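You operate a simulated robot arm through the tools that you are given. There is no shell and no other tool. Be economical: measure what you need, move in short steps, check, and stop when the job is done.

You are at the controls of a simulated two-armed robot. One attempt, no reset.

Task
Put F1 back on line: red open, green shut, then blue open.
Fine: in that order; hang its red tag on rail hook 1.

It is judged by the outcome, as a careful person would: the job done as asked, and still so three seconds after it is handed in. It fails if anything else is knocked over, pushed out of place, dropped, spilled or broken.

Robot
Two 7-joint arms with fingered hands on one trunk, on a base that drives. Base frame: it is fixed to the floor where the robot stands at the start and does not move with it; the origin is under the middle of the robot, x ahead of it, y to its left, z up. Units: mm, rad, N and s.
The left shoulder is at the start at [80, 241, 1517], the right one opposite. Places, roughly: blue tee handle [900, -100, 1100]; brass screw [1700, -1200, 1100]; flat green handle [1500, -1300, 900]; flat white handle [1300, -800, 1000]; flat yellow handle [700, 300, 1000]; green tee handle [800, 0, 1000]; grey zero button [1400, -900, 1300]; orange span button [1400, -900, 1200]; rail hook one [500, 200, 700]; red slide switch [1700, -1200, 1200]; red tee handle [800, 0, 1100]; ribbed red knob [1500, -1000, 1400]; small blue knob [1600, -1200, 1200]; small green button [1700, -1200, 1300]; small minus button [1700, -1200, 1300]; small orange lever [700, 200, 1100]. Payload 4.9 kg a hand.
The tool frame of a hand sits at the grasp point between the pads (the TCP): z along the fingers, y along the line on which they close. The tips reach 32 mm beyond it. The gripper opens to 200 mm. The gripper's body begins 89 mm behind the TCP. The gripper is a hand of 4 fingers: y runs from the thumb to the fingers, the wrist lies at [0, 0, -267] in the tool frame, and closing takes about 1.5 s.
Orientation is that of the tool frame in the base frame, as a unit quaternion [x, y, z, w]. With the fingers straight down and closing along the base's y, the tool's x points along the base's -x, its y along +y and its z along -z.

Tools
- The arms move only by the tool arm_command. It takes "left_motion", "right_motion" or both (then of equal length, played together; a hand with none holds still); each is a list of rows, each a list of 6 numbers: the shift along the base's x, y, z in units of 500 mm (1.0 is 500 mm), then the turn, a rotation vector about the base's x, y, z in units of 180 degrees (1.0 is 180 degrees). In form: [[tx, ty, tz, rx, ry, rz], ...]. A call has 1 to 10 rows; each row is the pose to reach, as a shift and turn from the pose commanded when the call began. "left_jaw" and "right_jaw" are, for a hand that has rows, the finger opening in cm, from 0 to 20, set as the call begins (left out, the last holds). A call with a number of a shift or a turn outside -1 to 1 is refused whole. Each row takes 0.2 s and may step no farther than 50 mm and 0.15 rad from the row before; otherwise, or with a gripper value out of range, the whole call is refused. A pose out of reach is approached as far as the arm can. The call stops where the force on the tool passes 40 N (or 10 N more than at its start, if that is more) or the arm is blocked; 0.2 s more then pass. The fingers move at their own pace (about 72 mm/s each) and stop on an object; they squeeze with about 21 N. The grip force told is the motor's: it shows also when the fingers shut on nothing. Time passes only in rows, and 0.2 s behind the last, so rows that repeat a pose let the fingers close. It gives the time, the measured TCP pose, the force on the tool (base axes), the opening and the grip force at its end, in the units of the frame above (readings bear some noise), with the torque about the TCP (base axes, N m) and any sound that the robot's microphone picked up.
- Cameras (640 x 400 px; columns grow to the right, rows downward): "scene" is now at [106.3, -4.4, 1683.7]; the picture's right is [-0.26, -0.97, -0.00], its down [-0.74, 0.20, -0.64] and it looks along [0.62, -0.17, -0.77] (base axes); focal length 255 px, centre (320, 200). "left" rides on the left gripper at [-69, -69, -116] in its tool frame; the picture's right is [0.71, -0.71, 0.00], its down [0.54, 0.54, -0.64] and it looks along [0.46, 0.46, 0.77] (tool axes); focal length 226 px, centre (320, 200). "right" rides on the right gripper at [69, -69, -116] in its tool frame; the picture's right is [0.71, 0.71, 0.00], its down [-0.54, 0.54, -0.64] and it looks along [-0.45, 0.45, 0.77] (tool axes); focal length 226 px, centre (320, 200).
- capture(camera): a new picture of that camera. It takes no simulated time.
- lift_body(by): slides the trunk up (or, below 0, down) by that many mm; the arms and the scene camera ride with it, the base frame stays. It gives what a move gives, with no picture.
- steer(legs): drives the robot by 1 to 6 legs, each [ahead, left, turn to the left] in mm, mm and rad, along the robot's own axes; the way and the turn of a leg run together, so that a leg with both is an arc; at most 1500 mm and 3.142 rad a leg. The arms and the cameras ride along, it lands a little off, and it stops where it bumps. It gives what a move gives.
- grasp_type(shape, hand): the hand has 4 fingers and takes this shape, open, in about a second: jaw (thumb against the fingers, like two jaws); tri (thumb and two fingers); tip (a fingertip pinch); poke (one finger out to press); point (the index stretched); flat (the hand flat); cup (the hand cupped); fist (a fist). The gripper value then closes the fingers along that shape, each until it touches; the sizes above hold for jaw. It gives what a move gives, with no picture.
- aim_head(pan, tilt): turns the head with the scene camera to pan (to the left, within 1.501 rad either way) and tilt (down, from -0.506 to 1.204), counted from straight ahead of the robot. It gives what a move gives.
- probe_pixels(camera, pixels): there is no depth. For up to 12 entries [column, row, z] of the newest picture of that camera ("zoom" is the newest enlarged one), the place [x, y] in the base frame at which the ray of that pixel passes the height z, good to about 3 mm, but the place of the scene camera against the robot may be out by one fixed shift of up to 25 mm in any direction. It takes no simulated time.
- inspect(camera, box): a new picture of the part [left, top, right, bottom] of that camera's present view, enlarged. It takes no simulated time.
- close_job(): hands the job in; it is judged then, once.

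Work in short steps. Measure before you move; look again where a grasp or a placing could have gone wrong, and mend it. You have 80 turns and 78 pictures in all, those below and enlarged ones among them. Open the grippers and draw the arms clear of the work before you hand the job in, unless the task says otherwise; then end with one line.

The tools are called after "Emit:" by a JSON object that holds its "method" and its "body". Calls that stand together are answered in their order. arm_command: Moves the arms, as the interface text tells. Its arguments: {"type":"object","properties":{"left_motion":{"type":"array","items":{"type":"array","items":{"type":"number"}}},"left_jaw":{"type":"number"},"right_motion":{"type":"array","items":{"type":"array","items":{"type":"number"}}},"right_jaw":{"type":"number"}},"required":[]} The other tools are called the same way: lift_body (by) slides the trunk up or down; grasp_type (shape, hand) gives the hand a shape; steer (legs) drives the base; aim_head (pan, tilt) turns the head that bears the scene camera; capture (camera) takes a picture; probe_pixels (camera, pixels) gives the place at which the rays of pixels pass given heights; inspect (camera, box) takes an enlarged picture of a part of a camera's view; close_job () hands the job in.

At the start:

```text
clock: 0.0
left_position: [588.1, 196.5, 1288.4]
left_tcp_rot: [0.0, 1.0, 0.0, -0.001]
left_wrist_force: [-0.7, 0.3, 0.5]
left_moment: [0.02, 0.0, -0.03]
left_grip_width: 199.9
left_grip_force: 0.1
left_shape: jaw
right_position: [679.1, -408.6, 1321.1]
right_tcp_rot: [-0.001, 1.0, 0.0, 0.0]
right_wrist_force: [-0.3, -0.7, -0.3]
right_moment: [0.02, 0.0, 0.0]
right_grip_width: 199.7
right_grip_force: 0.1
right_shape: jaw
trunk travel left (down, up): [-425.0, 415.0]
robot x, y, heading: [-3.4, -1.2, -0.004]
head pan, tilt: [-0.26, 0.871]
```

scene: 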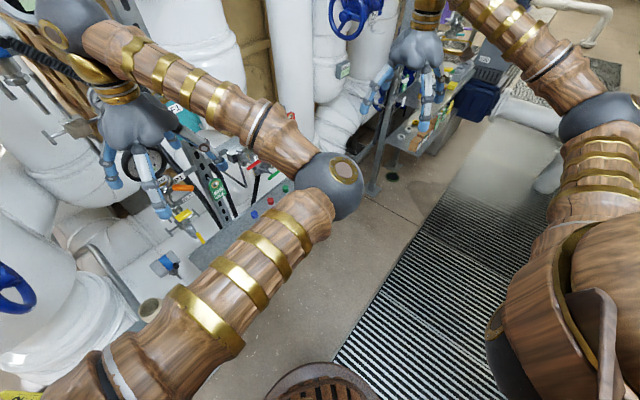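
right: 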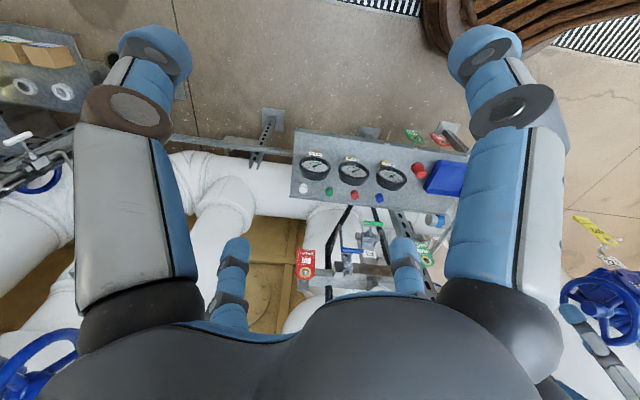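
left: 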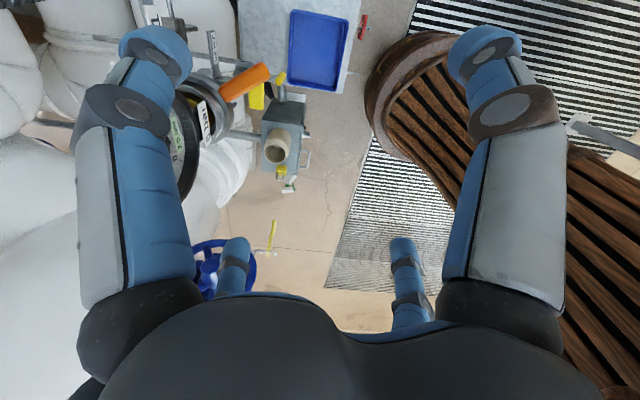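

The arms hide most of the panel in the scene view. I turn the head toward the F1 tees and take an enlarged picture of the right hand's view, around (350,230).

Emit:
{"method": "aim_head", "body": {"pan": 0.05, "tilt": 0.75}}

Emit:
{"method": "capture", "body": {"camera": "scene"}}

Emit:
{"method": "inspect", "body": {"camera": "right", "box": [270, 110, 490, 300]}}

```text
clock: 0.8
left_position: [589.3, 196.0, 1287.0]
left_tcp_rot: [0.0, 1.0, 0.0, -0.001]
left_wrist_force: [0.3, 0.4, 1.1]
left_moment: [0.02, -0.01, -0.02]
left_grip_width: 199.9
left_grip_force: 0.1
left_shape: jaw
right_position: [679.9, -408.1, 1320.3]
right_tcp_rot: [0.0, 1.0, 0.0, 0.0]
right_wrist_force: [-0.3, 0.3, -0.3]
right_moment: [0.01, -0.04, -0.01]
right_grip_width: 199.7
right_grip_force: 0.0
right_shape: jaw
trunk travel left (down, up): [-425.0, 415.0]
robot x, y, heading: [-1.3, -1.9, 0.004]
head pan, tilt: [0.051, 0.75]
```

```text
74 pictures are left
```

scene: 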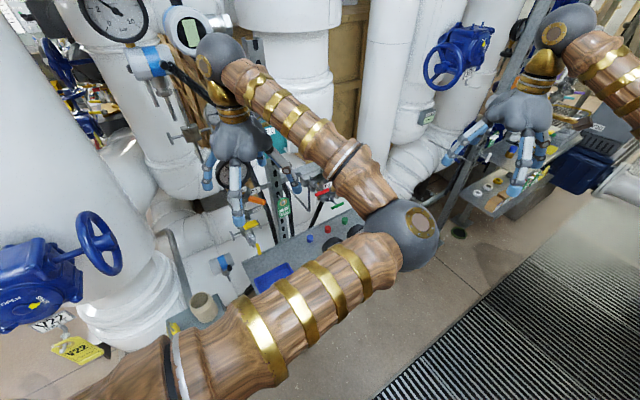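

```text
2.11 times, centred on (380, 205) of right
```

zoom: 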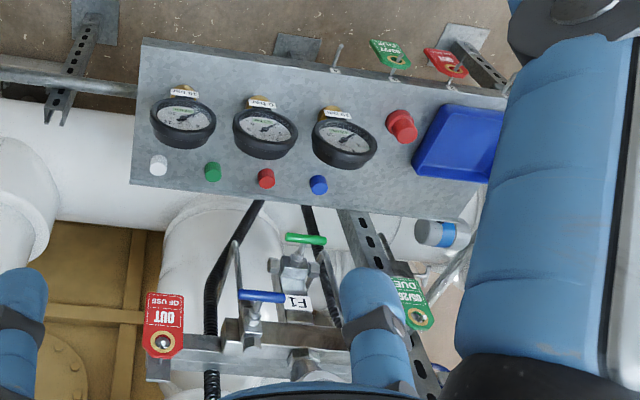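

F1's tees (green, blue) are near zoom (300,240)-(265,295), and the red OUT OF USE tag hangs at (163,325). The left forearm blocks the scene view, so I move the left hand up and to the left.

Emit:
{"method": "arm_command", "body": {"left_motion": [[0, 0.08, 0.05, 0, 0, 0], [-0.04, 0.16, 0.1, 0, 0, 0], [-0.08, 0.24, 0.14, 0, 0, 0], [-0.12, 0.32, 0.18, 0, 0, 0], [-0.16, 0.4, 0.2, 0, 0, 0], [-0.2, 0.48, 0.2, 0, 0, 0], [-0.24, 0.56, 0.2, 0, 0, 0]]}}

Emit:
{"method": "aim_head", "body": {"pan": -0.05, "tilt": 0.75}}

Emit:
{"method": "capture", "body": {"camera": "scene"}}

```text
refused: row 2 steps farther than a row can; nothing moved
```

```text
clock: 1.5
left_position: [588.4, 197.3, 1287.9]
left_tcp_rot: [-0.001, 1.0, 0.0, 0.0]
left_wrist_force: [0.3, -0.1, -0.1]
left_moment: [0.0, 0.03, 0.0]
left_grip_width: 199.9
left_grip_force: 0.0
left_shape: jaw
right_position: [679.8, -408.2, 1320.9]
right_tcp_rot: [0.0, 1.0, 0.0, 0.0]
right_wrist_force: [0.0, -0.3, -0.5]
right_moment: [0.0, -0.03, 0.01]
right_grip_width: 199.8
right_grip_force: 0.1
right_shape: jaw
trunk travel left (down, up): [-425.0, 415.0]
robot x, y, heading: [0.5, -4.0, -0.003]
head pan, tilt: [-0.051, 0.75]
```

```text
72 pictures are left
```

scene: 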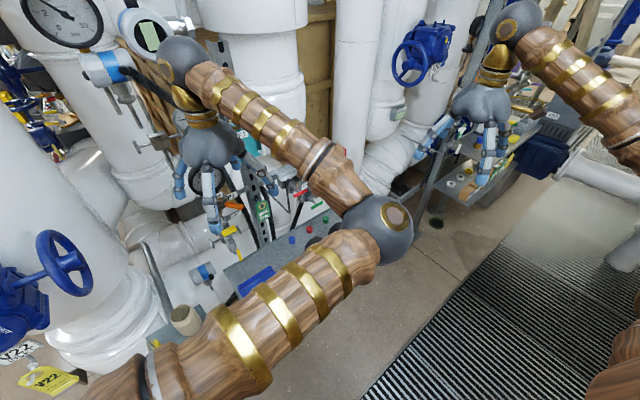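

A step ran over 50 mm; the left elbow is also swung inward to (385,230). I retry with shorter steps.

Emit:
{"method": "arm_command", "body": {"left_motion": [[-0.03, 0.06, 0.06, 0, 0, 0], [-0.06, 0.12, 0.12, 0, 0, 0], [-0.09, 0.18, 0.18, 0, 0, 0], [-0.12, 0.24, 0.22, 0, 0, 0], [-0.16, 0.31, 0.24, 0, 0, 0], [-0.2, 0.39, 0.25, 0, 0, 0], [-0.24, 0.47, 0.25, 0, 0, 0], [-0.28, 0.55, 0.25, 0, 0, 0], [-0.32, 0.63, 0.25, 0, 0, 0]]}}

Emit:
{"method": "capture", "body": {"camera": "scene"}}

```text
clock: 3.5
left_position: [432.7, 512.8, 1411.2]
left_tcp_rot: [0.001, 1.0, -0.001, 0.001]
left_wrist_force: [0.4, 0.6, -0.2]
left_moment: [-0.05, 0.01, 0.0]
left_grip_width: 199.8
left_grip_force: 0.0
left_shape: jaw
right_position: [678.8, -404.2, 1322.2]
right_tcp_rot: [0.0, 1.0, -0.001, 0.001]
right_wrist_force: [0.4, 0.4, -0.8]
right_moment: [-0.03, 0.01, -0.01]
right_grip_width: 199.8
right_grip_force: 0.1
right_shape: jaw
trunk travel left (down, up): [-425.0, 415.0]
robot x, y, heading: [0.0, 0.0, -0.004]
head pan, tilt: [-0.051, 0.75]
```

```text
71 pictures are left
```

scene: 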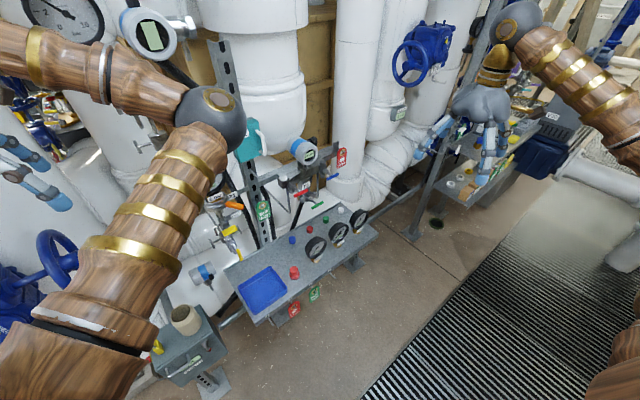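

The work area is clear now: the manifold is at about (310,185), the console below it. I enlarge the manifold and the console with the rail hooks.

Emit:
{"method": "inspect", "body": {"camera": "scene", "box": [240, 120, 368, 220]}}

Emit:
{"method": "inspect", "body": {"camera": "scene", "box": [200, 220, 392, 340]}}

```text
4.00 times, centred on (304, 170) of scene
```

zoom: 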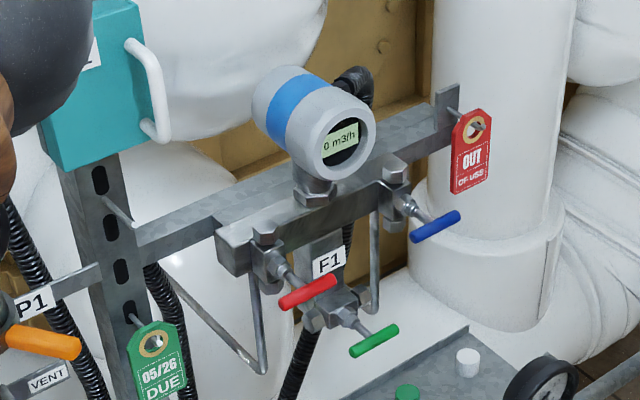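

```text
3.33 times, centred on (296, 280) of scene
```

zoom: 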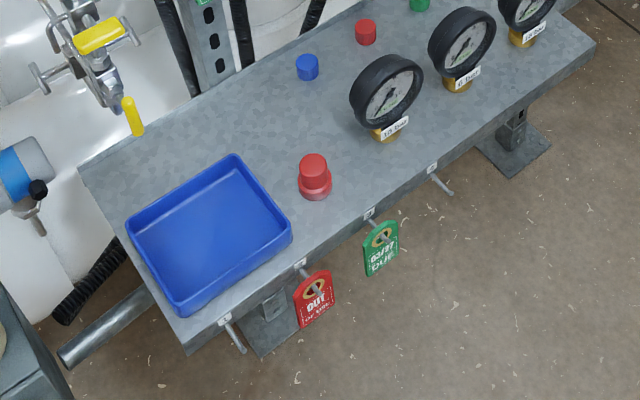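

The layout is clear: three tees on the manifold, the red tag on the rail's right end peg, and four hooks on the console edge. I probe points to learn the geometry: console edge corners, pegs and tees at assumed heights.

Emit:
{"method": "probe_pixels", "body": {"camera": "scene", "pixels": [[253, 323, 750], [378, 237, 750], [224, 270, 750], [271, 320, 720], [301, 193, 1080], [349, 176, 1100], [333, 205, 1030], [358, 153, 1130], [268, 183, 1130], [358, 151, 1100]]}}

Emit:
{"method": "inspect", "body": {"camera": "scene", "box": [250, 265, 346, 325]}}

Emit:
{"method": "inspect", "body": {"camera": "scene", "box": [280, 150, 360, 220]}}

```text
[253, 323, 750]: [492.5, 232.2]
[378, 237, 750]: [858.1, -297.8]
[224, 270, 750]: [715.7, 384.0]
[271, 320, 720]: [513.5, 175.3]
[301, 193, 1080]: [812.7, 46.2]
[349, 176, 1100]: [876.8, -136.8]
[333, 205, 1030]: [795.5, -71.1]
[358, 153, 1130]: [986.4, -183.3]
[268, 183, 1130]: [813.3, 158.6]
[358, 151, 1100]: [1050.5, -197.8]
```

```text
6.67 times, centred on (298, 295) of scene
```

zoom: 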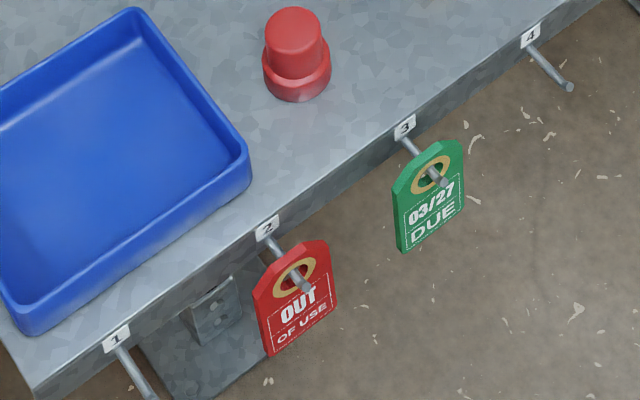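

```text
5.71 times, centred on (320, 185) of scene
```

zoom: 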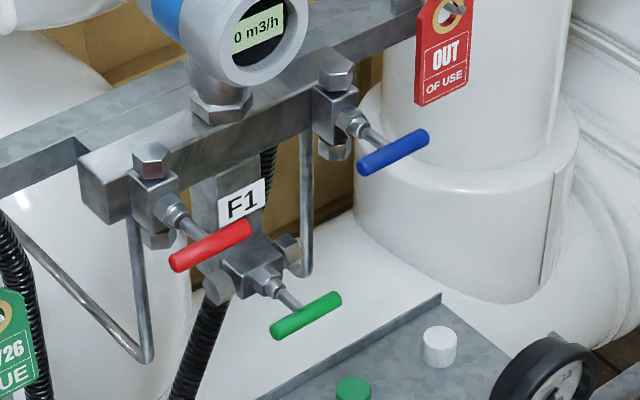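

Hook 1 is the free leftmost one. The console edge runs along (0.57,-0.82), so the wall lies 0.6 rad to my left. I draw the right hand in, then drive to face the manifold with it ahead of the right shoulder.

Emit:
{"method": "arm_command", "body": {"right_motion": [[-0.09, 0, 0, 0, 0, 0], [-0.18, 0, 0, 0, 0, 0], [-0.27, 0, 0, 0, 0, 0], [-0.36, 0, 0, 0, 0, 0], [-0.44, 0, 0, 0, 0, 0]]}}

Emit:
{"method": "steer", "body": {"legs": [[0, -260, 0], [0, 0, 0.6], [60, 0, 0]]}}

Emit:
{"method": "aim_head", "body": {"pan": -0.3, "tilt": 0.7}}

Emit:
{"method": "capture", "body": {"camera": "scene"}}

```text
clock: 4.7
left_position: [428.9, 509.3, 1413.3]
left_tcp_rot: [0.0, 1.0, 0.001, 0.0]
left_wrist_force: [-0.8, 0.1, -0.3]
left_moment: [0.02, -0.01, 0.0]
left_grip_width: 200.0
left_grip_force: 0.1
left_shape: jaw
right_position: [458.3, -409.4, 1323.9]
right_tcp_rot: [0.0, 1.0, 0.0, 0.001]
right_wrist_force: [-0.1, 0.4, -1.2]
right_moment: [-0.03, -0.04, 0.04]
right_grip_width: 199.6
right_grip_force: 0.1
right_shape: jaw
trunk travel left (down, up): [-425.0, 415.0]
robot x, y, heading: [-0.8, -1.4, 0.002]
head pan, tilt: [-0.051, 0.75]
```

```text
clock: 8.8
left_position: [111.6, 424.5, 1416.6]
left_tcp_rot: [-0.293, 0.956, 0.002, 0.003]
left_wrist_force: [-0.4, -0.3, 0.2]
left_moment: [0.05, -0.09, -0.01]
left_grip_width: 200.0
left_grip_force: 0.1
left_shape: jaw
right_position: [652.0, -320.6, 1325.5]
right_tcp_rot: [-0.292, 0.956, 0.002, 0.004]
right_wrist_force: [-0.9, -1.0, 0.9]
right_moment: [0.09, -0.12, -0.03]
right_grip_width: 199.7
right_grip_force: 0.0
right_shape: jaw
trunk travel left (down, up): [-425.0, 415.0]
robot x, y, heading: [48.3, -233.6, 0.599]
head pan, tilt: [-0.051, 0.75]
```

```text
clock: 9.6
left_position: [120.8, 431.1, 1412.5]
left_tcp_rot: [-0.293, 0.956, 0.0, -0.001]
left_wrist_force: [1.2, -0.9, -0.1]
left_moment: [-0.02, 0.02, -0.02]
left_grip_width: 199.9
left_grip_force: 0.0
left_shape: jaw
right_position: [659.1, -314.6, 1321.5]
right_tcp_rot: [-0.293, 0.956, -0.001, -0.001]
right_wrist_force: [0.4, -0.2, -0.5]
right_moment: [-0.01, 0.05, 0.05]
right_grip_width: 199.8
right_grip_force: 0.0
right_shape: jaw
trunk travel left (down, up): [-425.0, 415.0]
robot x, y, heading: [46.2, -235.5, 0.595]
head pan, tilt: [-0.3, 0.7]
```

```text
66 pictures are left
```

scene: 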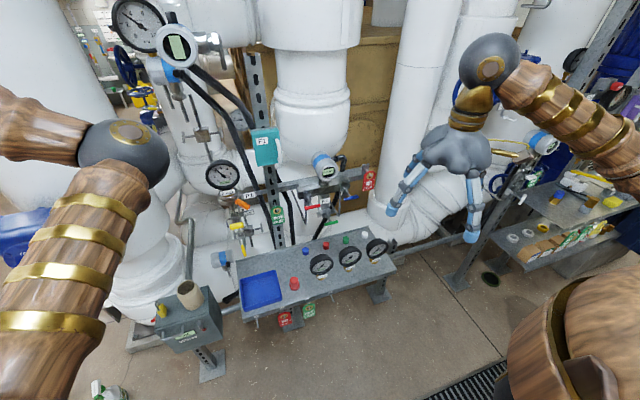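

I now face the console. I enlarge the manifold for triangulation with the earlier view.

Emit:
{"method": "inspect", "body": {"camera": "scene", "box": [270, 140, 398, 220]}}

```text
5.00 times, centred on (334, 180) of scene
```

zoom: 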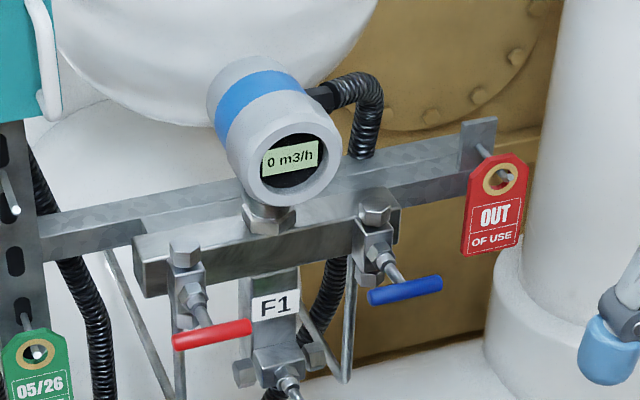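

I probe red, blue, green and the tag's eye in this zoom at two heights each to triangulate.

Emit:
{"method": "probe_pixels", "body": {"camera": "zoom", "pixels": [[213, 334, 1080], [213, 334, 1000], [405, 290, 1080], [405, 290, 1000], [498, 178, 1080], [498, 178, 1180], [140, 265, 1080], [395, 215, 1080], [320, 200, 1080], [320, 200, 600]]}}

```text
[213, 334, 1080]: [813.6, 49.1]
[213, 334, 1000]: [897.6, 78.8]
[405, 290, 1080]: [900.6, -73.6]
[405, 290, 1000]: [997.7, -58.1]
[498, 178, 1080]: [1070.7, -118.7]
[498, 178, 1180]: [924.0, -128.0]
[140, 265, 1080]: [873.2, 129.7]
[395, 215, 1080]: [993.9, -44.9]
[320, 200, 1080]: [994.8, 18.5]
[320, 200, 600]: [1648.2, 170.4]
```

The two views agree: red ≈ (813,48,1080), blue ≈ (901,-75,1080), green ≈ (855,-14,975), all facing (-0.81,-0.58). I tilt the right hand to point at the manifold, stopping 200 mm short.

Emit:
{"method": "arm_command", "body": {"right_motion": [[0.0064, 0.0335, -0.0438, 0.0265, -0.03695, 0], [0.0127, 0.0669, -0.0876, 0.053, -0.0739, 0], [0.0191, 0.1004, -0.1315, 0.0795, -0.11086, 0], [0.0255, 0.1338, -0.1753, 0.106, -0.1478, 0], [0.0318, 0.1673, -0.2191, 0.1325, -0.18477, 0], [0.0382, 0.2007, -0.2629, 0.159, -0.2217, 0], [0.0445, 0.2342, -0.3067, 0.1855, -0.25868, 0], [0.0509, 0.2676, -0.3505, 0.212, -0.2956, 0], [0.0573, 0.3011, -0.3944, 0.2385, -0.33259, 0], [0.0636, 0.3345, -0.4382, 0.265, -0.3695, 0]]}}

Emit:
{"method": "capture", "body": {"camera": "scene"}}

```text
clock: 11.8
left_position: [119.4, 432.6, 1411.0]
left_tcp_rot: [-0.293, 0.956, 0.0, 0.0]
left_wrist_force: [-0.2, 0.8, -0.8]
left_moment: [-0.04, 0.01, -0.02]
left_grip_width: 199.6
left_grip_force: 0.0
left_shape: jaw
right_position: [689.8, -149.2, 1104.5]
right_tcp_rot: [-0.222, 0.723, 0.21, 0.62]
right_wrist_force: [-0.4, 0.8, 0.7]
right_moment: [0.01, -0.01, 0.0]
right_grip_width: 200.2
right_grip_force: 0.0
right_shape: jaw
right hand out of reach, approached as far as the arm can: row 4, 5, 6, 7, 8, 9
trunk travel left (down, up): [-425.0, 415.0]
robot x, y, heading: [48.0, -233.8, 0.597]
head pan, tilt: [-0.3, 0.7]
```

```text
64 pictures are left
```

scene: 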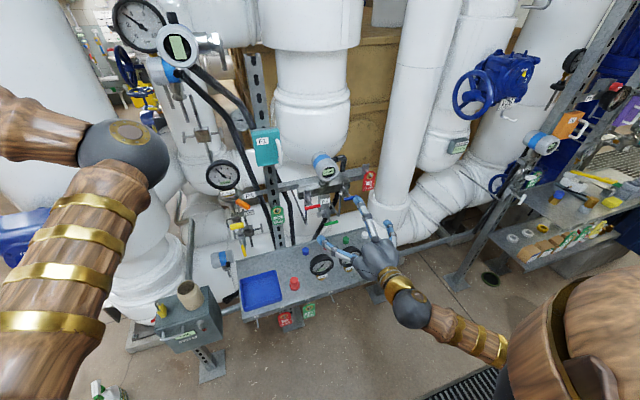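

The arm got there (wrist about 8° short of level). I level it and look through the right hand camera.

Emit:
{"method": "arm_command", "body": {"right_motion": [[0.0064, 0.0335, -0.0438, 0.0265, -0.03695, 0], [0.0064, 0.0335, -0.0438, 0.0265, -0.03695, 0]]}}

Emit:
{"method": "capture", "body": {"camera": "right"}}

```text
clock: 12.3
left_position: [119.5, 431.5, 1411.6]
left_tcp_rot: [-0.292, 0.956, 0.0, 0.001]
left_wrist_force: [0.6, -0.3, 0.3]
left_moment: [0.01, -0.02, 0.03]
left_grip_width: 200.0
left_grip_force: 0.1
left_shape: jaw
right_position: [694.1, -132.4, 1082.8]
right_tcp_rot: [-0.207, 0.676, 0.227, 0.67]
right_wrist_force: [0.0, 0.3, -0.1]
right_moment: [0.0, 0.0, 0.05]
right_grip_width: 199.8
right_grip_force: 0.1
right_shape: jaw
trunk travel left (down, up): [-425.0, 415.0]
robot x, y, heading: [48.0, -235.0, 0.593]
head pan, tilt: [-0.3, 0.7]
```

```text
63 pictures are left
```

right: 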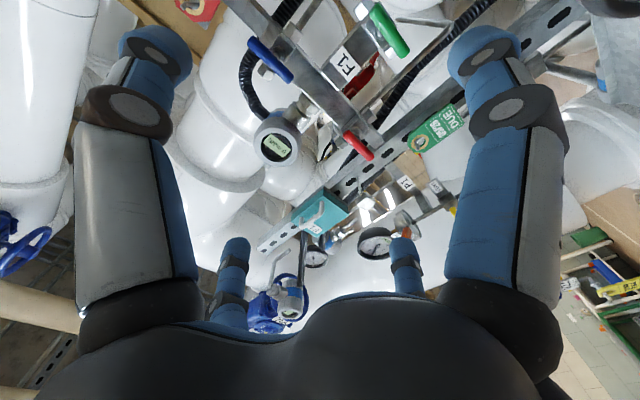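

The right camera sees red (358,145), blue (270,60), green (388,30). I probe them at the triangulated heights to check the scene camera's fixed shift.

Emit:
{"method": "probe_pixels", "body": {"camera": "right", "pixels": [[358, 145, 1080], [358, 145, 1090], [358, 145, 1070], [270, 60, 1080], [270, 60, 1090], [270, 60, 1070], [388, 30, 975], [388, 30, 985], [388, 30, 965]]}}

Emit:
{"method": "inspect", "body": {"camera": "right", "box": [230, 0, 430, 170]}}

```text
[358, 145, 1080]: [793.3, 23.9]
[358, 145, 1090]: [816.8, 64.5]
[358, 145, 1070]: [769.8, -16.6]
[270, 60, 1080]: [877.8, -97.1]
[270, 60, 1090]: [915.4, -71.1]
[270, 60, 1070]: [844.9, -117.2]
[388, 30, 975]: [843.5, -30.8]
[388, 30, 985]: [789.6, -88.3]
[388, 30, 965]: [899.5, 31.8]
```

```text
2.35 times, centred on (330, 85) of right
```

zoom: 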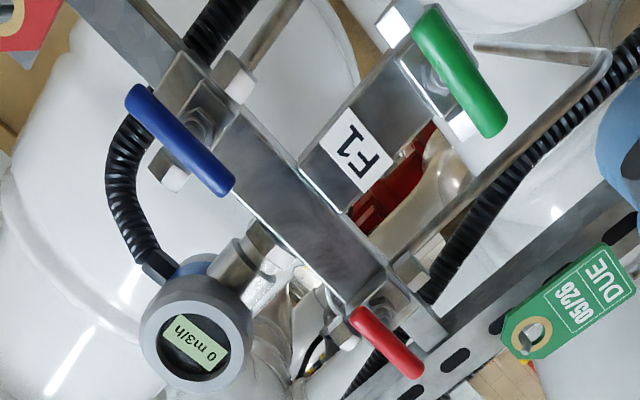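

Red/blue/green match within about 7 mm in height, with the face depth between n=665 and 689. I roll the hand by +90° about its axis so the fingers close vertically, and shift in front of red with the jaw at 7 cm.

Emit:
{"method": "arm_command", "body": {"right_motion": [[-0.0018, 0.0174, 0, 0.0375, 0.0269, 0], [-0.0036, 0.0348, 0, 0.075, 0.0538, 0], [-0.0054, 0.0522, 0, 0.1125, 0.0807, 0], [-0.0072, 0.0696, 0, 0.15, 0.1076, 0], [-0.009, 0.087, 0, 0.1875, 0.1345, 0], [-0.0108, 0.1044, 0, 0.225, 0.1614, 0], [-0.0126, 0.1218, 0, 0.2625, 0.1883, 0], [-0.0144, 0.1392, 0, 0.3, 0.2152, 0], [-0.0162, 0.1566, 0, 0.3375, 0.2421, 0], [-0.018, 0.174, 0, 0.375, 0.269, 0]], "right_jaw": 7}}

Emit:
{"method": "arm_command", "body": {"right_motion": [[0, 0, 0.004, 0.0315, 0.0225, 0], [0, 0, 0.004, 0.0315, 0.0225, 0]]}}

Emit:
{"method": "capture", "body": {"camera": "right"}}

Emit:
{"method": "inspect", "body": {"camera": "scene", "box": [240, 130, 432, 250]}}

```text
clock: 14.6
left_position: [119.3, 431.3, 1411.8]
left_tcp_rot: [-0.293, 0.956, 0.0, 0.0]
left_wrist_force: [-0.4, -0.1, 0.0]
left_moment: [-0.01, -0.02, -0.01]
left_grip_width: 199.9
left_grip_force: 0.1
left_shape: jaw
right_position: [683.9, -42.7, 1081.0]
right_tcp_rot: [0.294, 0.643, 0.614, 0.352]
right_wrist_force: [0.0, 0.0, -0.1]
right_moment: [0.01, 0.0, -0.01]
right_grip_width: 70.3
right_grip_force: 0.0
right_shape: jaw
trunk travel left (down, up): [-425.0, 415.0]
robot x, y, heading: [47.9, -235.0, 0.599]
head pan, tilt: [-0.3, 0.7]
```

```text
clock: 15.2
left_position: [119.6, 430.0, 1412.2]
left_tcp_rot: [-0.293, 0.956, 0.0, 0.0]
left_wrist_force: [0.2, -0.1, -0.4]
left_moment: [0.02, -0.03, -0.01]
left_grip_width: 200.1
left_grip_force: 0.0
left_shape: jaw
right_position: [684.8, -43.7, 1082.4]
right_tcp_rot: [0.332, 0.624, 0.633, 0.314]
right_wrist_force: [0.3, 0.0, -0.3]
right_moment: [0.0, 0.02, 0.03]
right_grip_width: 70.7
right_grip_force: 0.2
right_shape: jaw
trunk travel left (down, up): [-425.0, 415.0]
robot x, y, heading: [47.8, -235.6, 0.59]
head pan, tilt: [-0.3, 0.7]
```

```text
61 pictures are left
```

right: 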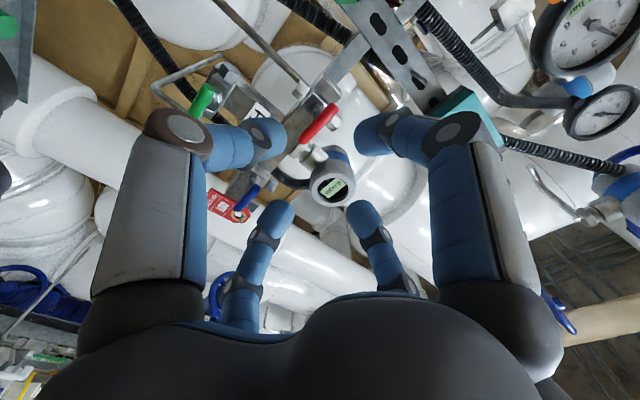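

```text
3.33 times, centred on (336, 190) of scene
```

zoom: 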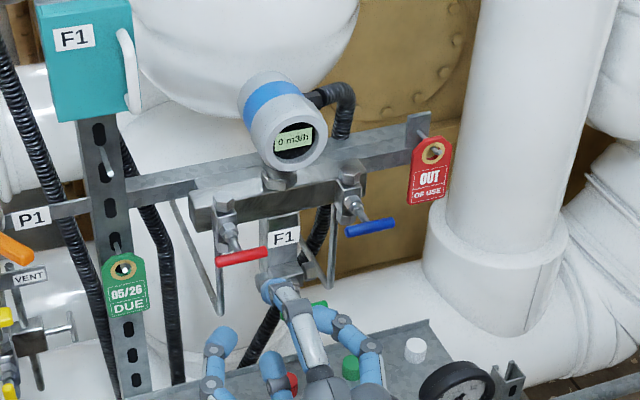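

The red tee is at (320,125) between the finger pairs, but the finger layout is unclear. I enlarge the hand in the scene view.

Emit:
{"method": "inspect", "body": {"camera": "scene", "box": [290, 200, 386, 260]}}

```text
6.67 times, centred on (338, 230) of scene
```

zoom: 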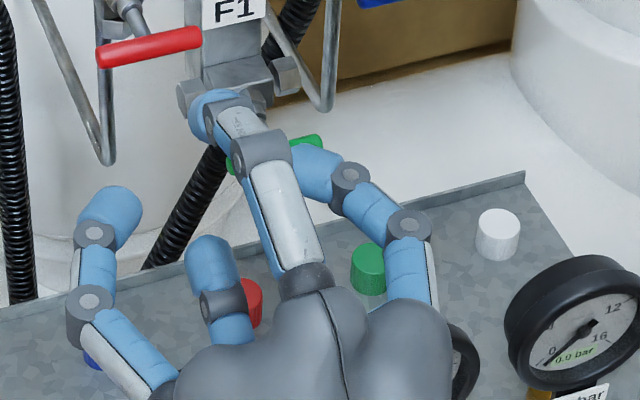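

The jaw shape splays fingers left and right of the bar. I try the fingertip pinch and look at it.

Emit:
{"method": "grasp_type", "body": {"shape": "tip", "hand": "right"}}

Emit:
{"method": "inspect", "body": {"camera": "scene", "box": [274, 180, 402, 260]}}

Emit:
{"method": "capture", "body": {"camera": "right"}}

```text
clock: 16.1
left_position: [119.3, 430.1, 1412.5]
left_tcp_rot: [-0.293, 0.956, 0.0, 0.0]
left_wrist_force: [0.1, -0.3, 0.6]
left_moment: [0.0, -0.02, -0.02]
left_grip_width: 200.1
left_grip_force: 0.1
left_shape: jaw
right_position: [685.0, -43.9, 1081.3]
right_tcp_rot: [0.331, 0.625, 0.633, 0.314]
right_wrist_force: [0.6, 0.4, -0.4]
right_moment: [0.01, -0.02, 0.01]
right_grip_width: 200.0
right_grip_force: 0.0
right_shape: tip
trunk travel left (down, up): [-425.0, 415.0]
robot x, y, heading: [52.1, -234.1, 0.596]
head pan, tilt: [-0.3, 0.7]
```

```text
5.00 times, centred on (338, 220) of scene
```

zoom: 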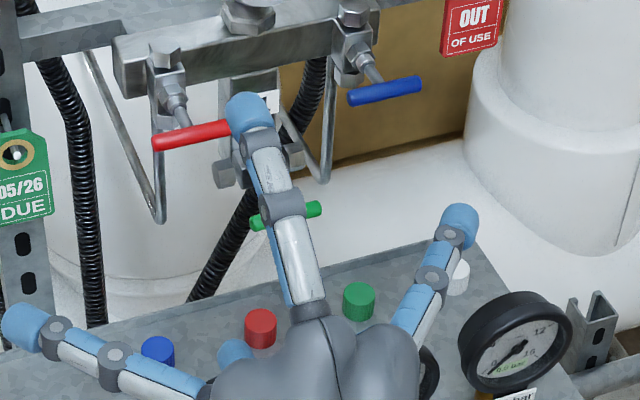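

```text
57 pictures are left
```

right: 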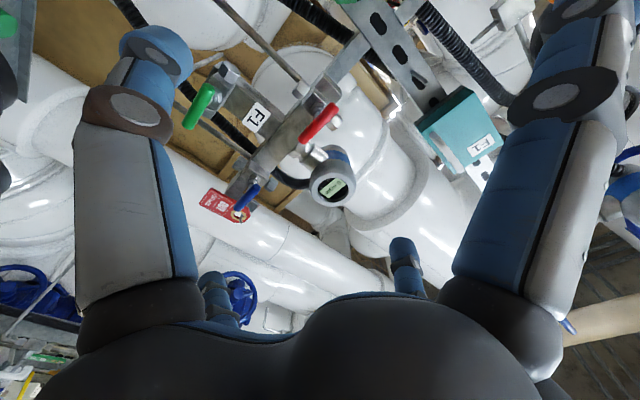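

In tip, the side fingers splay wide. I test closing to 4 cm to see how they move.

Emit:
{"method": "arm_command", "body": {"right_motion": [[0, 0, 0, 0, 0, 0], [0, 0, 0, 0, 0, 0], [0, 0, 0, 0, 0, 0], [0, 0, 0, 0, 0, 0], [0, 0, 0, 0, 0, 0], [0, 0, 0, 0, 0, 0]], "right_jaw": 4}}

Emit:
{"method": "inspect", "body": {"camera": "scene", "box": [274, 180, 402, 260]}}

Emit:
{"method": "capture", "body": {"camera": "right"}}

```text
clock: 17.4
left_position: [118.7, 430.3, 1412.1]
left_tcp_rot: [-0.294, 0.956, 0.0, 0.0]
left_wrist_force: [1.2, 0.4, -0.3]
left_moment: [-0.01, 0.0, -0.02]
left_grip_width: 200.1
left_grip_force: 0.1
left_shape: jaw
right_position: [684.6, -44.7, 1082.6]
right_tcp_rot: [0.331, 0.625, 0.633, 0.315]
right_wrist_force: [-0.4, -0.5, -0.7]
right_moment: [-0.01, 0.01, -0.02]
right_grip_width: 40.2
right_grip_force: 0.1
right_shape: tip
trunk travel left (down, up): [-425.0, 415.0]
robot x, y, heading: [47.5, -232.9, 0.598]
head pan, tilt: [-0.3, 0.7]
```

```text
5.00 times, centred on (338, 220) of scene
```

zoom: 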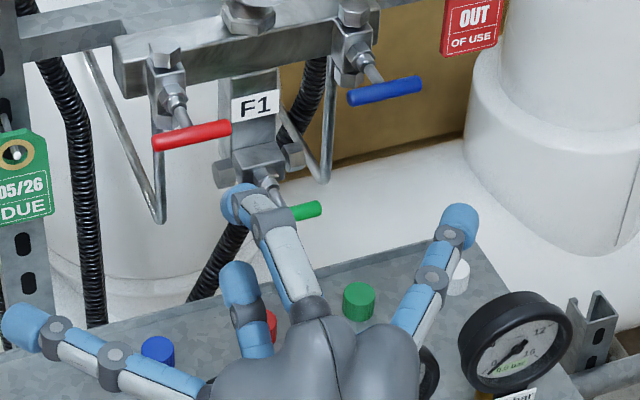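

```text
55 pictures are left
```

right: 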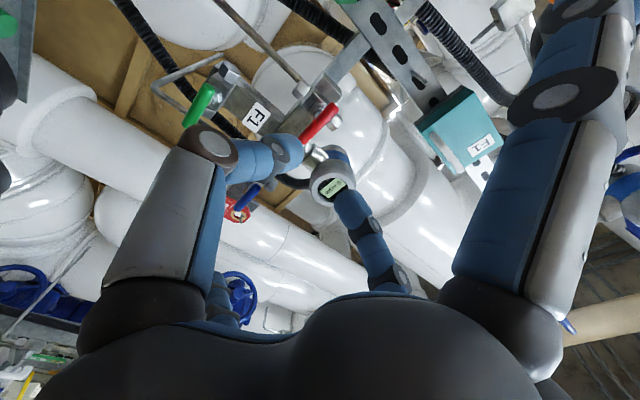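

Two right-camera views fix red at n=671, e=436.5, z=1083.5. The jaw shape is more compact, so I go back to it, close to 8 cm and advance 80 mm, then look.

Emit:
{"method": "grasp_type", "body": {"shape": "jaw", "hand": "right"}}

Emit:
{"method": "arm_command", "body": {"right_motion": [[0, 0, 0, 0, 0, 0], [0, 0, 0, 0, 0, 0], [0, 0, 0, 0, 0, 0], [0, 0, 0, 0, 0, 0], [0.033, 0.023, 0.001, 0, 0, 0], [0.066, 0.046, 0.002, 0, 0, 0], [0.099, 0.069, 0.002, 0, 0, 0], [0.132, 0.092, 0.002, 0, 0, 0]], "right_jaw": 8}}

Emit:
{"method": "capture", "body": {"camera": "right"}}

Emit:
{"method": "inspect", "body": {"camera": "scene", "box": [274, 160, 402, 240]}}

```text
clock: 18.4
left_position: [118.9, 431.1, 1411.3]
left_tcp_rot: [-0.294, 0.956, 0.0, 0.0]
left_wrist_force: [0.4, -0.1, 0.1]
left_moment: [0.02, -0.01, -0.03]
left_grip_width: 199.7
left_grip_force: 0.0
left_shape: jaw
right_position: [684.2, -44.1, 1082.5]
right_tcp_rot: [0.331, 0.625, 0.633, 0.314]
right_wrist_force: [-0.8, -0.2, -0.5]
right_moment: [-0.05, 0.0, -0.01]
right_grip_width: 200.0
right_grip_force: 0.1
right_shape: jaw
trunk travel left (down, up): [-425.0, 415.0]
robot x, y, heading: [46.3, -233.8, 0.596]
head pan, tilt: [-0.3, 0.7]
```

```text
clock: 20.1
left_position: [119.1, 431.4, 1411.5]
left_tcp_rot: [-0.293, 0.956, 0.0, 0.0]
left_wrist_force: [-0.4, 0.8, 0.7]
left_moment: [-0.01, 0.02, -0.01]
left_grip_width: 199.9
left_grip_force: 0.2
left_shape: jaw
right_position: [751.9, 1.6, 1083.2]
right_tcp_rot: [0.332, 0.625, 0.633, 0.314]
right_wrist_force: [0.2, 0.0, -0.9]
right_moment: [0.02, 0.0, 0.0]
right_grip_width: 80.3
right_grip_force: 0.0
right_shape: jaw
trunk travel left (down, up): [-425.0, 415.0]
robot x, y, heading: [46.3, -232.5, 0.592]
head pan, tilt: [-0.3, 0.7]
```

```text
54 pictures are left
```

right: 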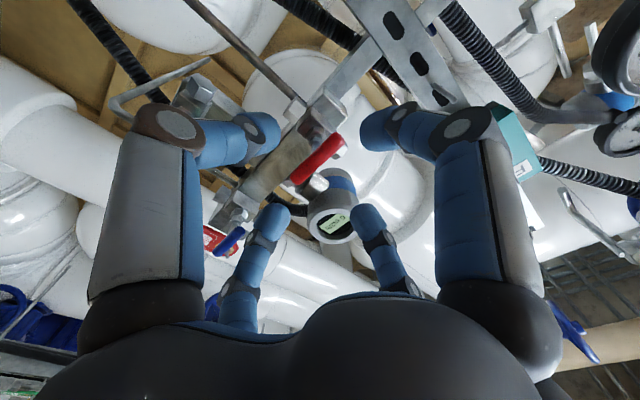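

```text
5.00 times, centred on (338, 200) of scene
```

zoom: 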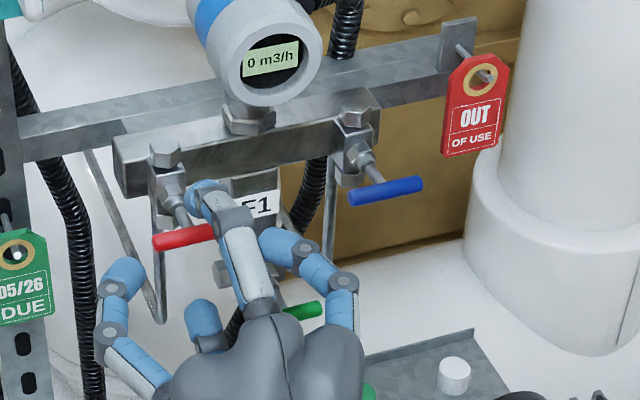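

The bar at (318,160) lies 53 mm ahead on the tool axis and its ends sit between the side fingers. I open to 10 cm for clearance and advance 30 mm.

Emit:
{"method": "arm_command", "body": {"right_motion": [[0, 0, 0, 0, 0, 0], [0, 0, 0, 0, 0, 0], [0.012, 0.009, 0, 0, 0, 0], [0.024, 0.0175, 0, 0, 0, 0], [0.037, 0.026, 0, 0, 0, 0], [0.049, 0.035, 0, 0, 0, 0]], "right_jaw": 10}}

Emit:
{"method": "capture", "body": {"camera": "right"}}

```text
clock: 21.6
left_position: [119.8, 430.5, 1412.4]
left_tcp_rot: [-0.293, 0.956, 0.0, 0.0]
left_wrist_force: [-0.3, -0.4, 0.1]
left_moment: [-0.01, -0.02, -0.02]
left_grip_width: 199.7
left_grip_force: 0.1
left_shape: jaw
right_position: [775.9, 20.1, 1085.6]
right_tcp_rot: [0.331, 0.625, 0.633, 0.315]
right_wrist_force: [-0.3, -0.5, -0.5]
right_moment: [0.0, -0.01, 0.0]
right_grip_width: 99.4
right_grip_force: 0.1
right_shape: jaw
trunk travel left (down, up): [-425.0, 415.0]
robot x, y, heading: [48.1, -234.1, 0.597]
head pan, tilt: [-0.3, 0.7]
```

```text
52 pictures are left
```

right: 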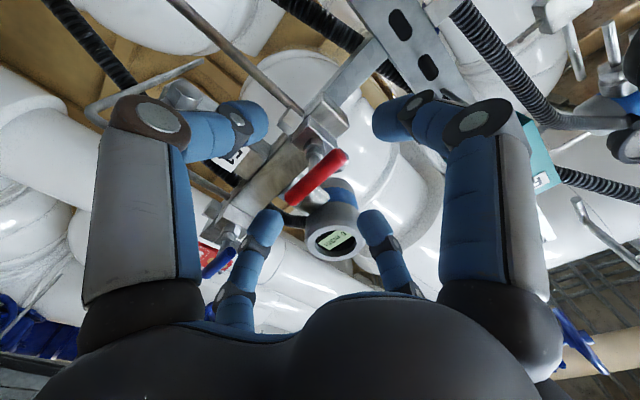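

The bar is now at (317,178), 26 mm ahead. I advance 18 mm and close.

Emit:
{"method": "arm_command", "body": {"right_motion": [[0.015, 0.0105, -0.002, 0, 0, 0], [0.029, 0.021, -0.003, 0, 0, 0], [0.029, 0.021, -0.003, 0, 0, 0]]}}

Emit:
{"method": "arm_command", "body": {"right_motion": [[0, 0, 0, 0, 0, 0], [0, 0, 0, 0, 0, 0], [0, 0, 0, 0, 0, 0], [0, 0, 0, 0, 0, 0], [0, 0, 0, 0, 0, 0], [0, 0, 0, 0, 0, 0], [0, 0, 0, 0, 0, 0]], "right_jaw": 0}}

Emit:
{"method": "capture", "body": {"camera": "right"}}

Emit:
{"method": "inspect", "body": {"camera": "scene", "box": [274, 150, 402, 230]}}

```text
clock: 22.4
left_position: [119.6, 430.3, 1411.2]
left_tcp_rot: [-0.293, 0.956, 0.0, -0.001]
left_wrist_force: [-0.4, -0.6, -0.3]
left_moment: [-0.02, 0.01, -0.03]
left_grip_width: 200.1
left_grip_force: 0.0
left_shape: jaw
right_position: [790.8, 29.0, 1082.8]
right_tcp_rot: [0.333, 0.624, 0.634, 0.314]
right_wrist_force: [-0.7, -0.6, 0.4]
right_moment: [0.0, 0.0, -0.04]
right_grip_width: 99.4
right_grip_force: 0.1
right_shape: jaw
trunk travel left (down, up): [-425.0, 415.0]
robot x, y, heading: [48.3, -235.5, 0.591]
head pan, tilt: [-0.3, 0.7]
```

```text
clock: 23.9
left_position: [120.5, 431.8, 1411.2]
left_tcp_rot: [-0.293, 0.956, 0.0, -0.001]
left_wrist_force: [-1.3, 0.4, 0.0]
left_moment: [-0.02, -0.03, -0.02]
left_grip_width: 199.5
left_grip_force: 0.0
left_shape: jaw
right_position: [790.7, 30.1, 1083.5]
right_tcp_rot: [0.333, 0.625, 0.633, 0.313]
right_wrist_force: [9.9, 8.0, 2.9]
right_moment: [0.01, -0.08, 0.01]
right_grip_width: 15.7
right_grip_force: 20.4
right_shape: jaw
trunk travel left (down, up): [-425.0, 415.0]
robot x, y, heading: [46.3, -232.4, 0.593]
head pan, tilt: [-0.3, 0.7]
```

```text
51 pictures are left
```

right: 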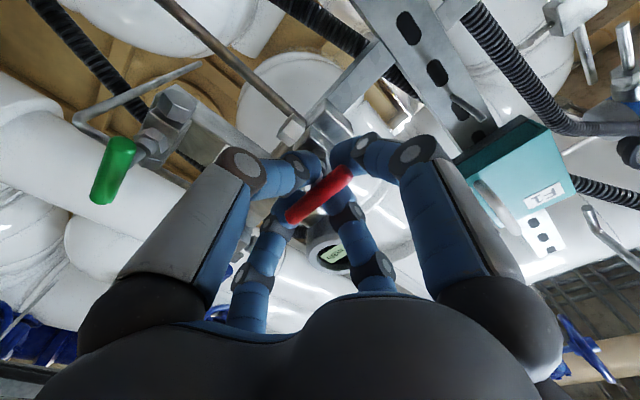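

```text
5.00 times, centred on (338, 190) of scene
```

zoom: 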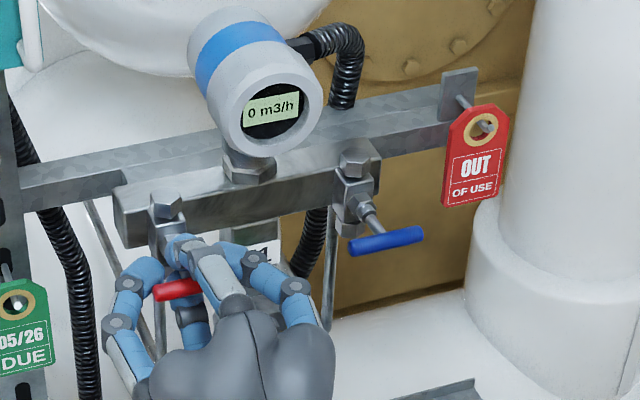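

Gripped at 15.7 mm. I turn anticlockwise (negative about n) in small steps and watch the torque and the sound.

Emit:
{"method": "arm_command", "body": {"right_motion": [[0, 0, 0, -0.0325, -0.0233, 0], [0, 0, 0, -0.065, -0.0466, 0], [0, 0, 0, -0.0975, -0.07, 0], [0, 0, 0, -0.13, -0.0933, 0]]}}

Emit:
{"method": "capture", "body": {"camera": "right"}}

```text
clock: 24.9
left_position: [119.3, 431.6, 1412.0]
left_tcp_rot: [-0.293, 0.956, -0.001, -0.001]
left_wrist_force: [0.1, -0.6, -0.8]
left_moment: [-0.01, -0.02, 0.0]
left_grip_width: 199.9
left_grip_force: 0.1
left_shape: jaw
right_position: [790.1, 32.3, 1082.9]
right_tcp_rot: [0.166, 0.688, 0.535, 0.462]
right_wrist_force: [11.0, 9.6, 4.7]
right_moment: [0.12, -0.05, 0.04]
right_grip_width: 15.6
right_grip_force: 21.0
right_shape: jaw
trunk travel left (down, up): [-425.0, 415.0]
robot x, y, heading: [49.9, -235.4, 0.594]
head pan, tilt: [-0.3, 0.7]
```

```text
49 pictures are left
```

right: 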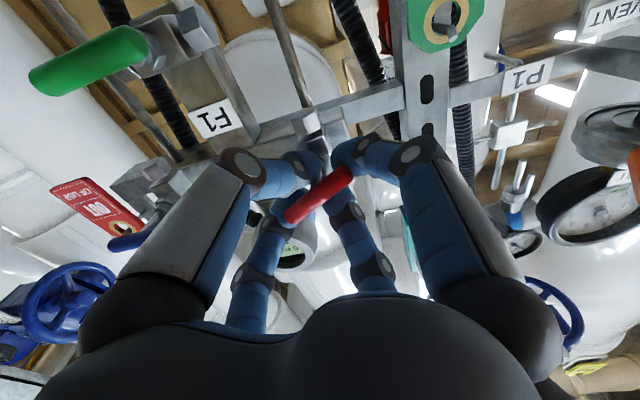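

The red bar turns with the hand at low torque (0.12 N m). I continue toward 90° and on until I feel a stop.

Emit:
{"method": "arm_command", "body": {"right_motion": [[0, 0, 0, -0.0325, -0.0233, 0], [0, 0, 0, -0.065, -0.0466, 0], [0, 0, 0, -0.0975, -0.07, 0], [0, 0, 0, -0.13, -0.0933, 0], [0, 0, 0, -0.1625, -0.1166, 0], [0, 0, 0, -0.195, -0.14, 0], [0, 0, 0, -0.2275, -0.1632, 0], [0, 0, 0, -0.2764, -0.1982, 0]]}}

Emit:
{"method": "capture", "body": {"camera": "right"}}

Emit:
{"method": "inspect", "body": {"camera": "scene", "box": [274, 150, 402, 230]}}

```text
refused: row 8 steps farther than a row can; nothing moved
```

```text
48 pictures are left
```

right: 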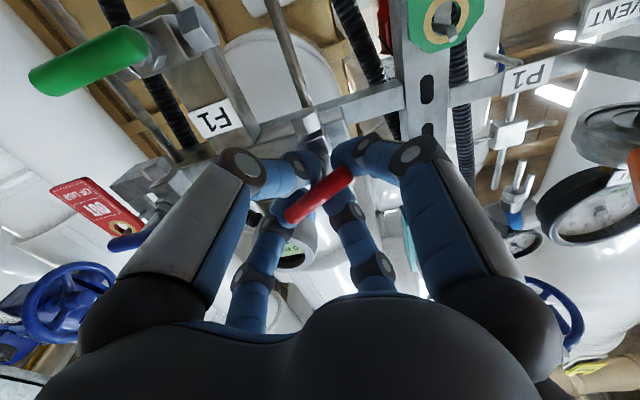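

```text
5.00 times, centred on (338, 190) of scene
```

zoom: 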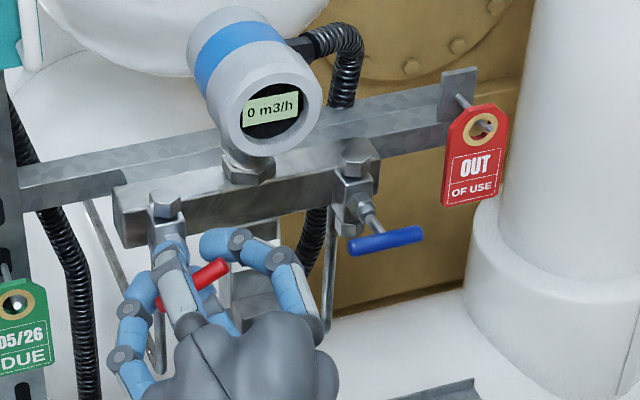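

The last row was too large a step. I resend it with even steps, one row at a time within limits.

Emit:
{"method": "arm_command", "body": {"right_motion": [[0, 0, 0, -0.0325, -0.0233, 0], [0, 0, 0, -0.065, -0.0466, 0], [0, 0, 0, -0.0975, -0.07, 0], [0, 0, 0, -0.13, -0.0933, 0], [0, 0, 0, -0.1625, -0.1166, 0], [0, 0, 0, -0.195, -0.14, 0], [0, 0, 0, -0.2275, -0.1632, 0], [0, 0, 0, -0.26, -0.1865, 0]]}}

Emit:
{"method": "inspect", "body": {"camera": "scene", "box": [274, 150, 402, 230]}}

```text
clock: 26.8
left_position: [120.1, 432.5, 1411.5]
left_tcp_rot: [-0.293, 0.956, 0.0, 0.0]
left_wrist_force: [-0.2, 0.1, -0.2]
left_moment: [0.0, 0.01, -0.02]
left_grip_width: 199.9
left_grip_force: 0.1
left_shape: jaw
right_position: [790.7, 31.1, 1080.6]
right_tcp_rot: [-0.186, 0.683, 0.245, 0.662]
right_wrist_force: [6.7, 8.3, -11.2]
right_moment: [0.04, 0.05, 0.09]
right_grip_width: 15.8
right_grip_force: 20.5
right_shape: jaw
trunk travel left (down, up): [-425.0, 415.0]
robot x, y, heading: [45.2, -232.3, 0.596]
head pan, tilt: [-0.3, 0.7]
```

```text
5.00 times, centred on (338, 190) of scene
```

zoom: 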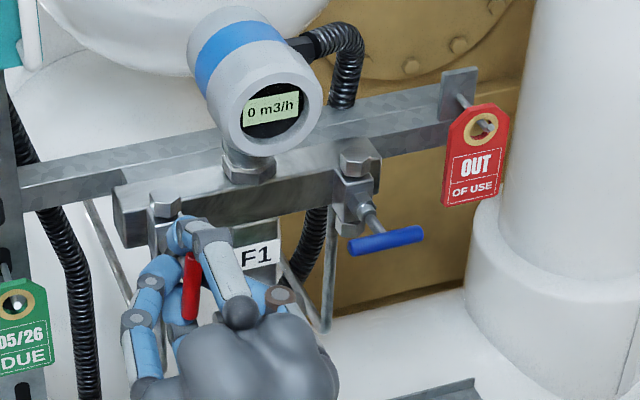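

About 86° turned and still no stop. I keep turning in the same direction while the wrist allows it.

Emit:
{"method": "arm_command", "body": {"right_motion": [[0, 0, 0, -0.0325, -0.0233, 0], [0, 0, 0, -0.065, -0.0466, 0], [0, 0, 0, -0.0975, -0.07, 0], [0, 0, 0, -0.13, -0.0933, 0]]}}

Emit:
{"method": "inspect", "body": {"camera": "scene", "box": [274, 150, 402, 230]}}

```text
clock: 27.8
left_position: [123.2, 431.6, 1412.8]
left_tcp_rot: [-0.294, 0.956, 0.0, -0.002]
left_wrist_force: [0.0, 0.9, -0.3]
left_moment: [0.01, 0.0, 0.0]
left_grip_width: 199.7
left_grip_force: 0.0
left_shape: jaw
right_position: [791.2, 30.3, 1081.0]
right_tcp_rot: [-0.35, 0.615, 0.074, 0.702]
right_wrist_force: [10.2, 9.1, -14.6]
right_moment: [0.41, 0.75, 0.1]
right_grip_width: 15.0
right_grip_force: 21.3
right_shape: jaw
trunk travel left (down, up): [-425.0, 415.0]
robot x, y, heading: [53.0, -231.8, 0.595]
head pan, tilt: [-0.3, 0.7]
```

```text
5.00 times, centred on (338, 190) of scene
```

zoom: 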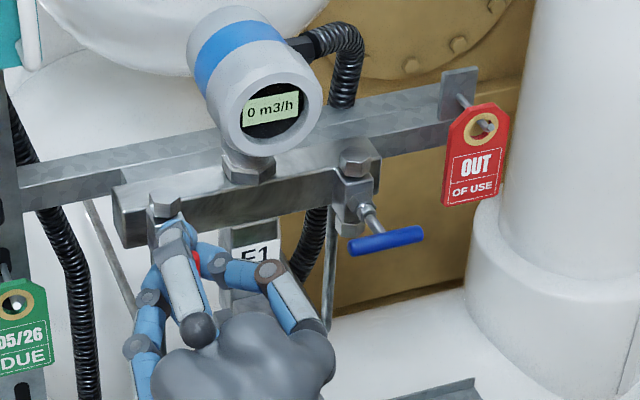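

Torque rose to 0.8 N m, so it may be at a stop near 90°. I check in the hand camera whether the bar still turns with the hand.

Emit:
{"method": "capture", "body": {"camera": "right"}}

```text
44 pictures are left
```

right: 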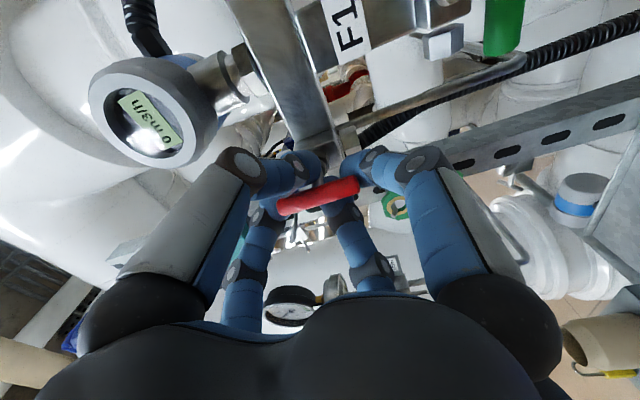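

In the hand's frame the bar slipped by about 20°, so red hit its open stop at about 90°. I release it and back off along -n.

Emit:
{"method": "arm_command", "body": {"right_motion": [[0, 0, 0, 0, 0, 0], [0, 0, 0, 0, 0, 0], [0, 0, 0, 0, 0, 0], [0, 0, 0, 0, 0, 0], [-0.05, -0.036, 0, 0, 0, 0], [-0.1, -0.072, 0, 0, 0, 0], [-0.15, -0.108, 0, 0, 0, 0], [-0.2, -0.144, 0, 0, 0, 0], [-0.23, -0.165, 0, 0, 0, 0]], "right_jaw": 10}}

Emit:
{"method": "inspect", "body": {"camera": "scene", "box": [274, 150, 402, 230]}}

```text
clock: 29.8
left_position: [118.0, 430.1, 1411.3]
left_tcp_rot: [-0.293, 0.956, 0.0, 0.0]
left_wrist_force: [0.8, 0.1, 0.3]
left_moment: [-0.02, -0.02, -0.01]
left_grip_width: 199.7
left_grip_force: 0.0
left_shape: jaw
right_position: [674.4, -51.8, 1083.2]
right_tcp_rot: [-0.35, 0.614, 0.075, 0.703]
right_wrist_force: [-0.1, 0.4, 0.0]
right_moment: [0.02, 0.0, -0.01]
right_grip_width: 99.7
right_grip_force: 0.0
right_shape: jaw
trunk travel left (down, up): [-425.0, 415.0]
robot x, y, heading: [46.9, -234.0, 0.596]
head pan, tilt: [-0.3, 0.7]
```

```text
5.00 times, centred on (338, 190) of scene
```

zoom: 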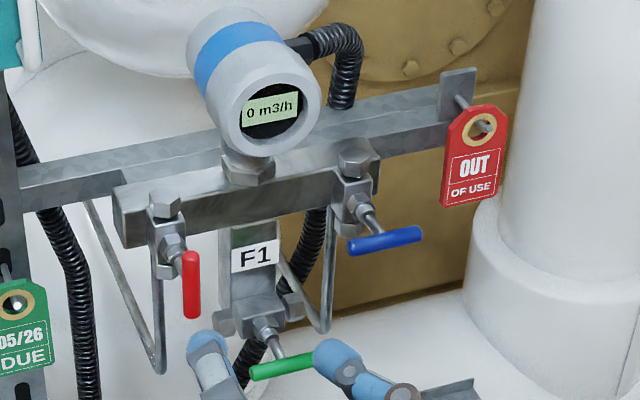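

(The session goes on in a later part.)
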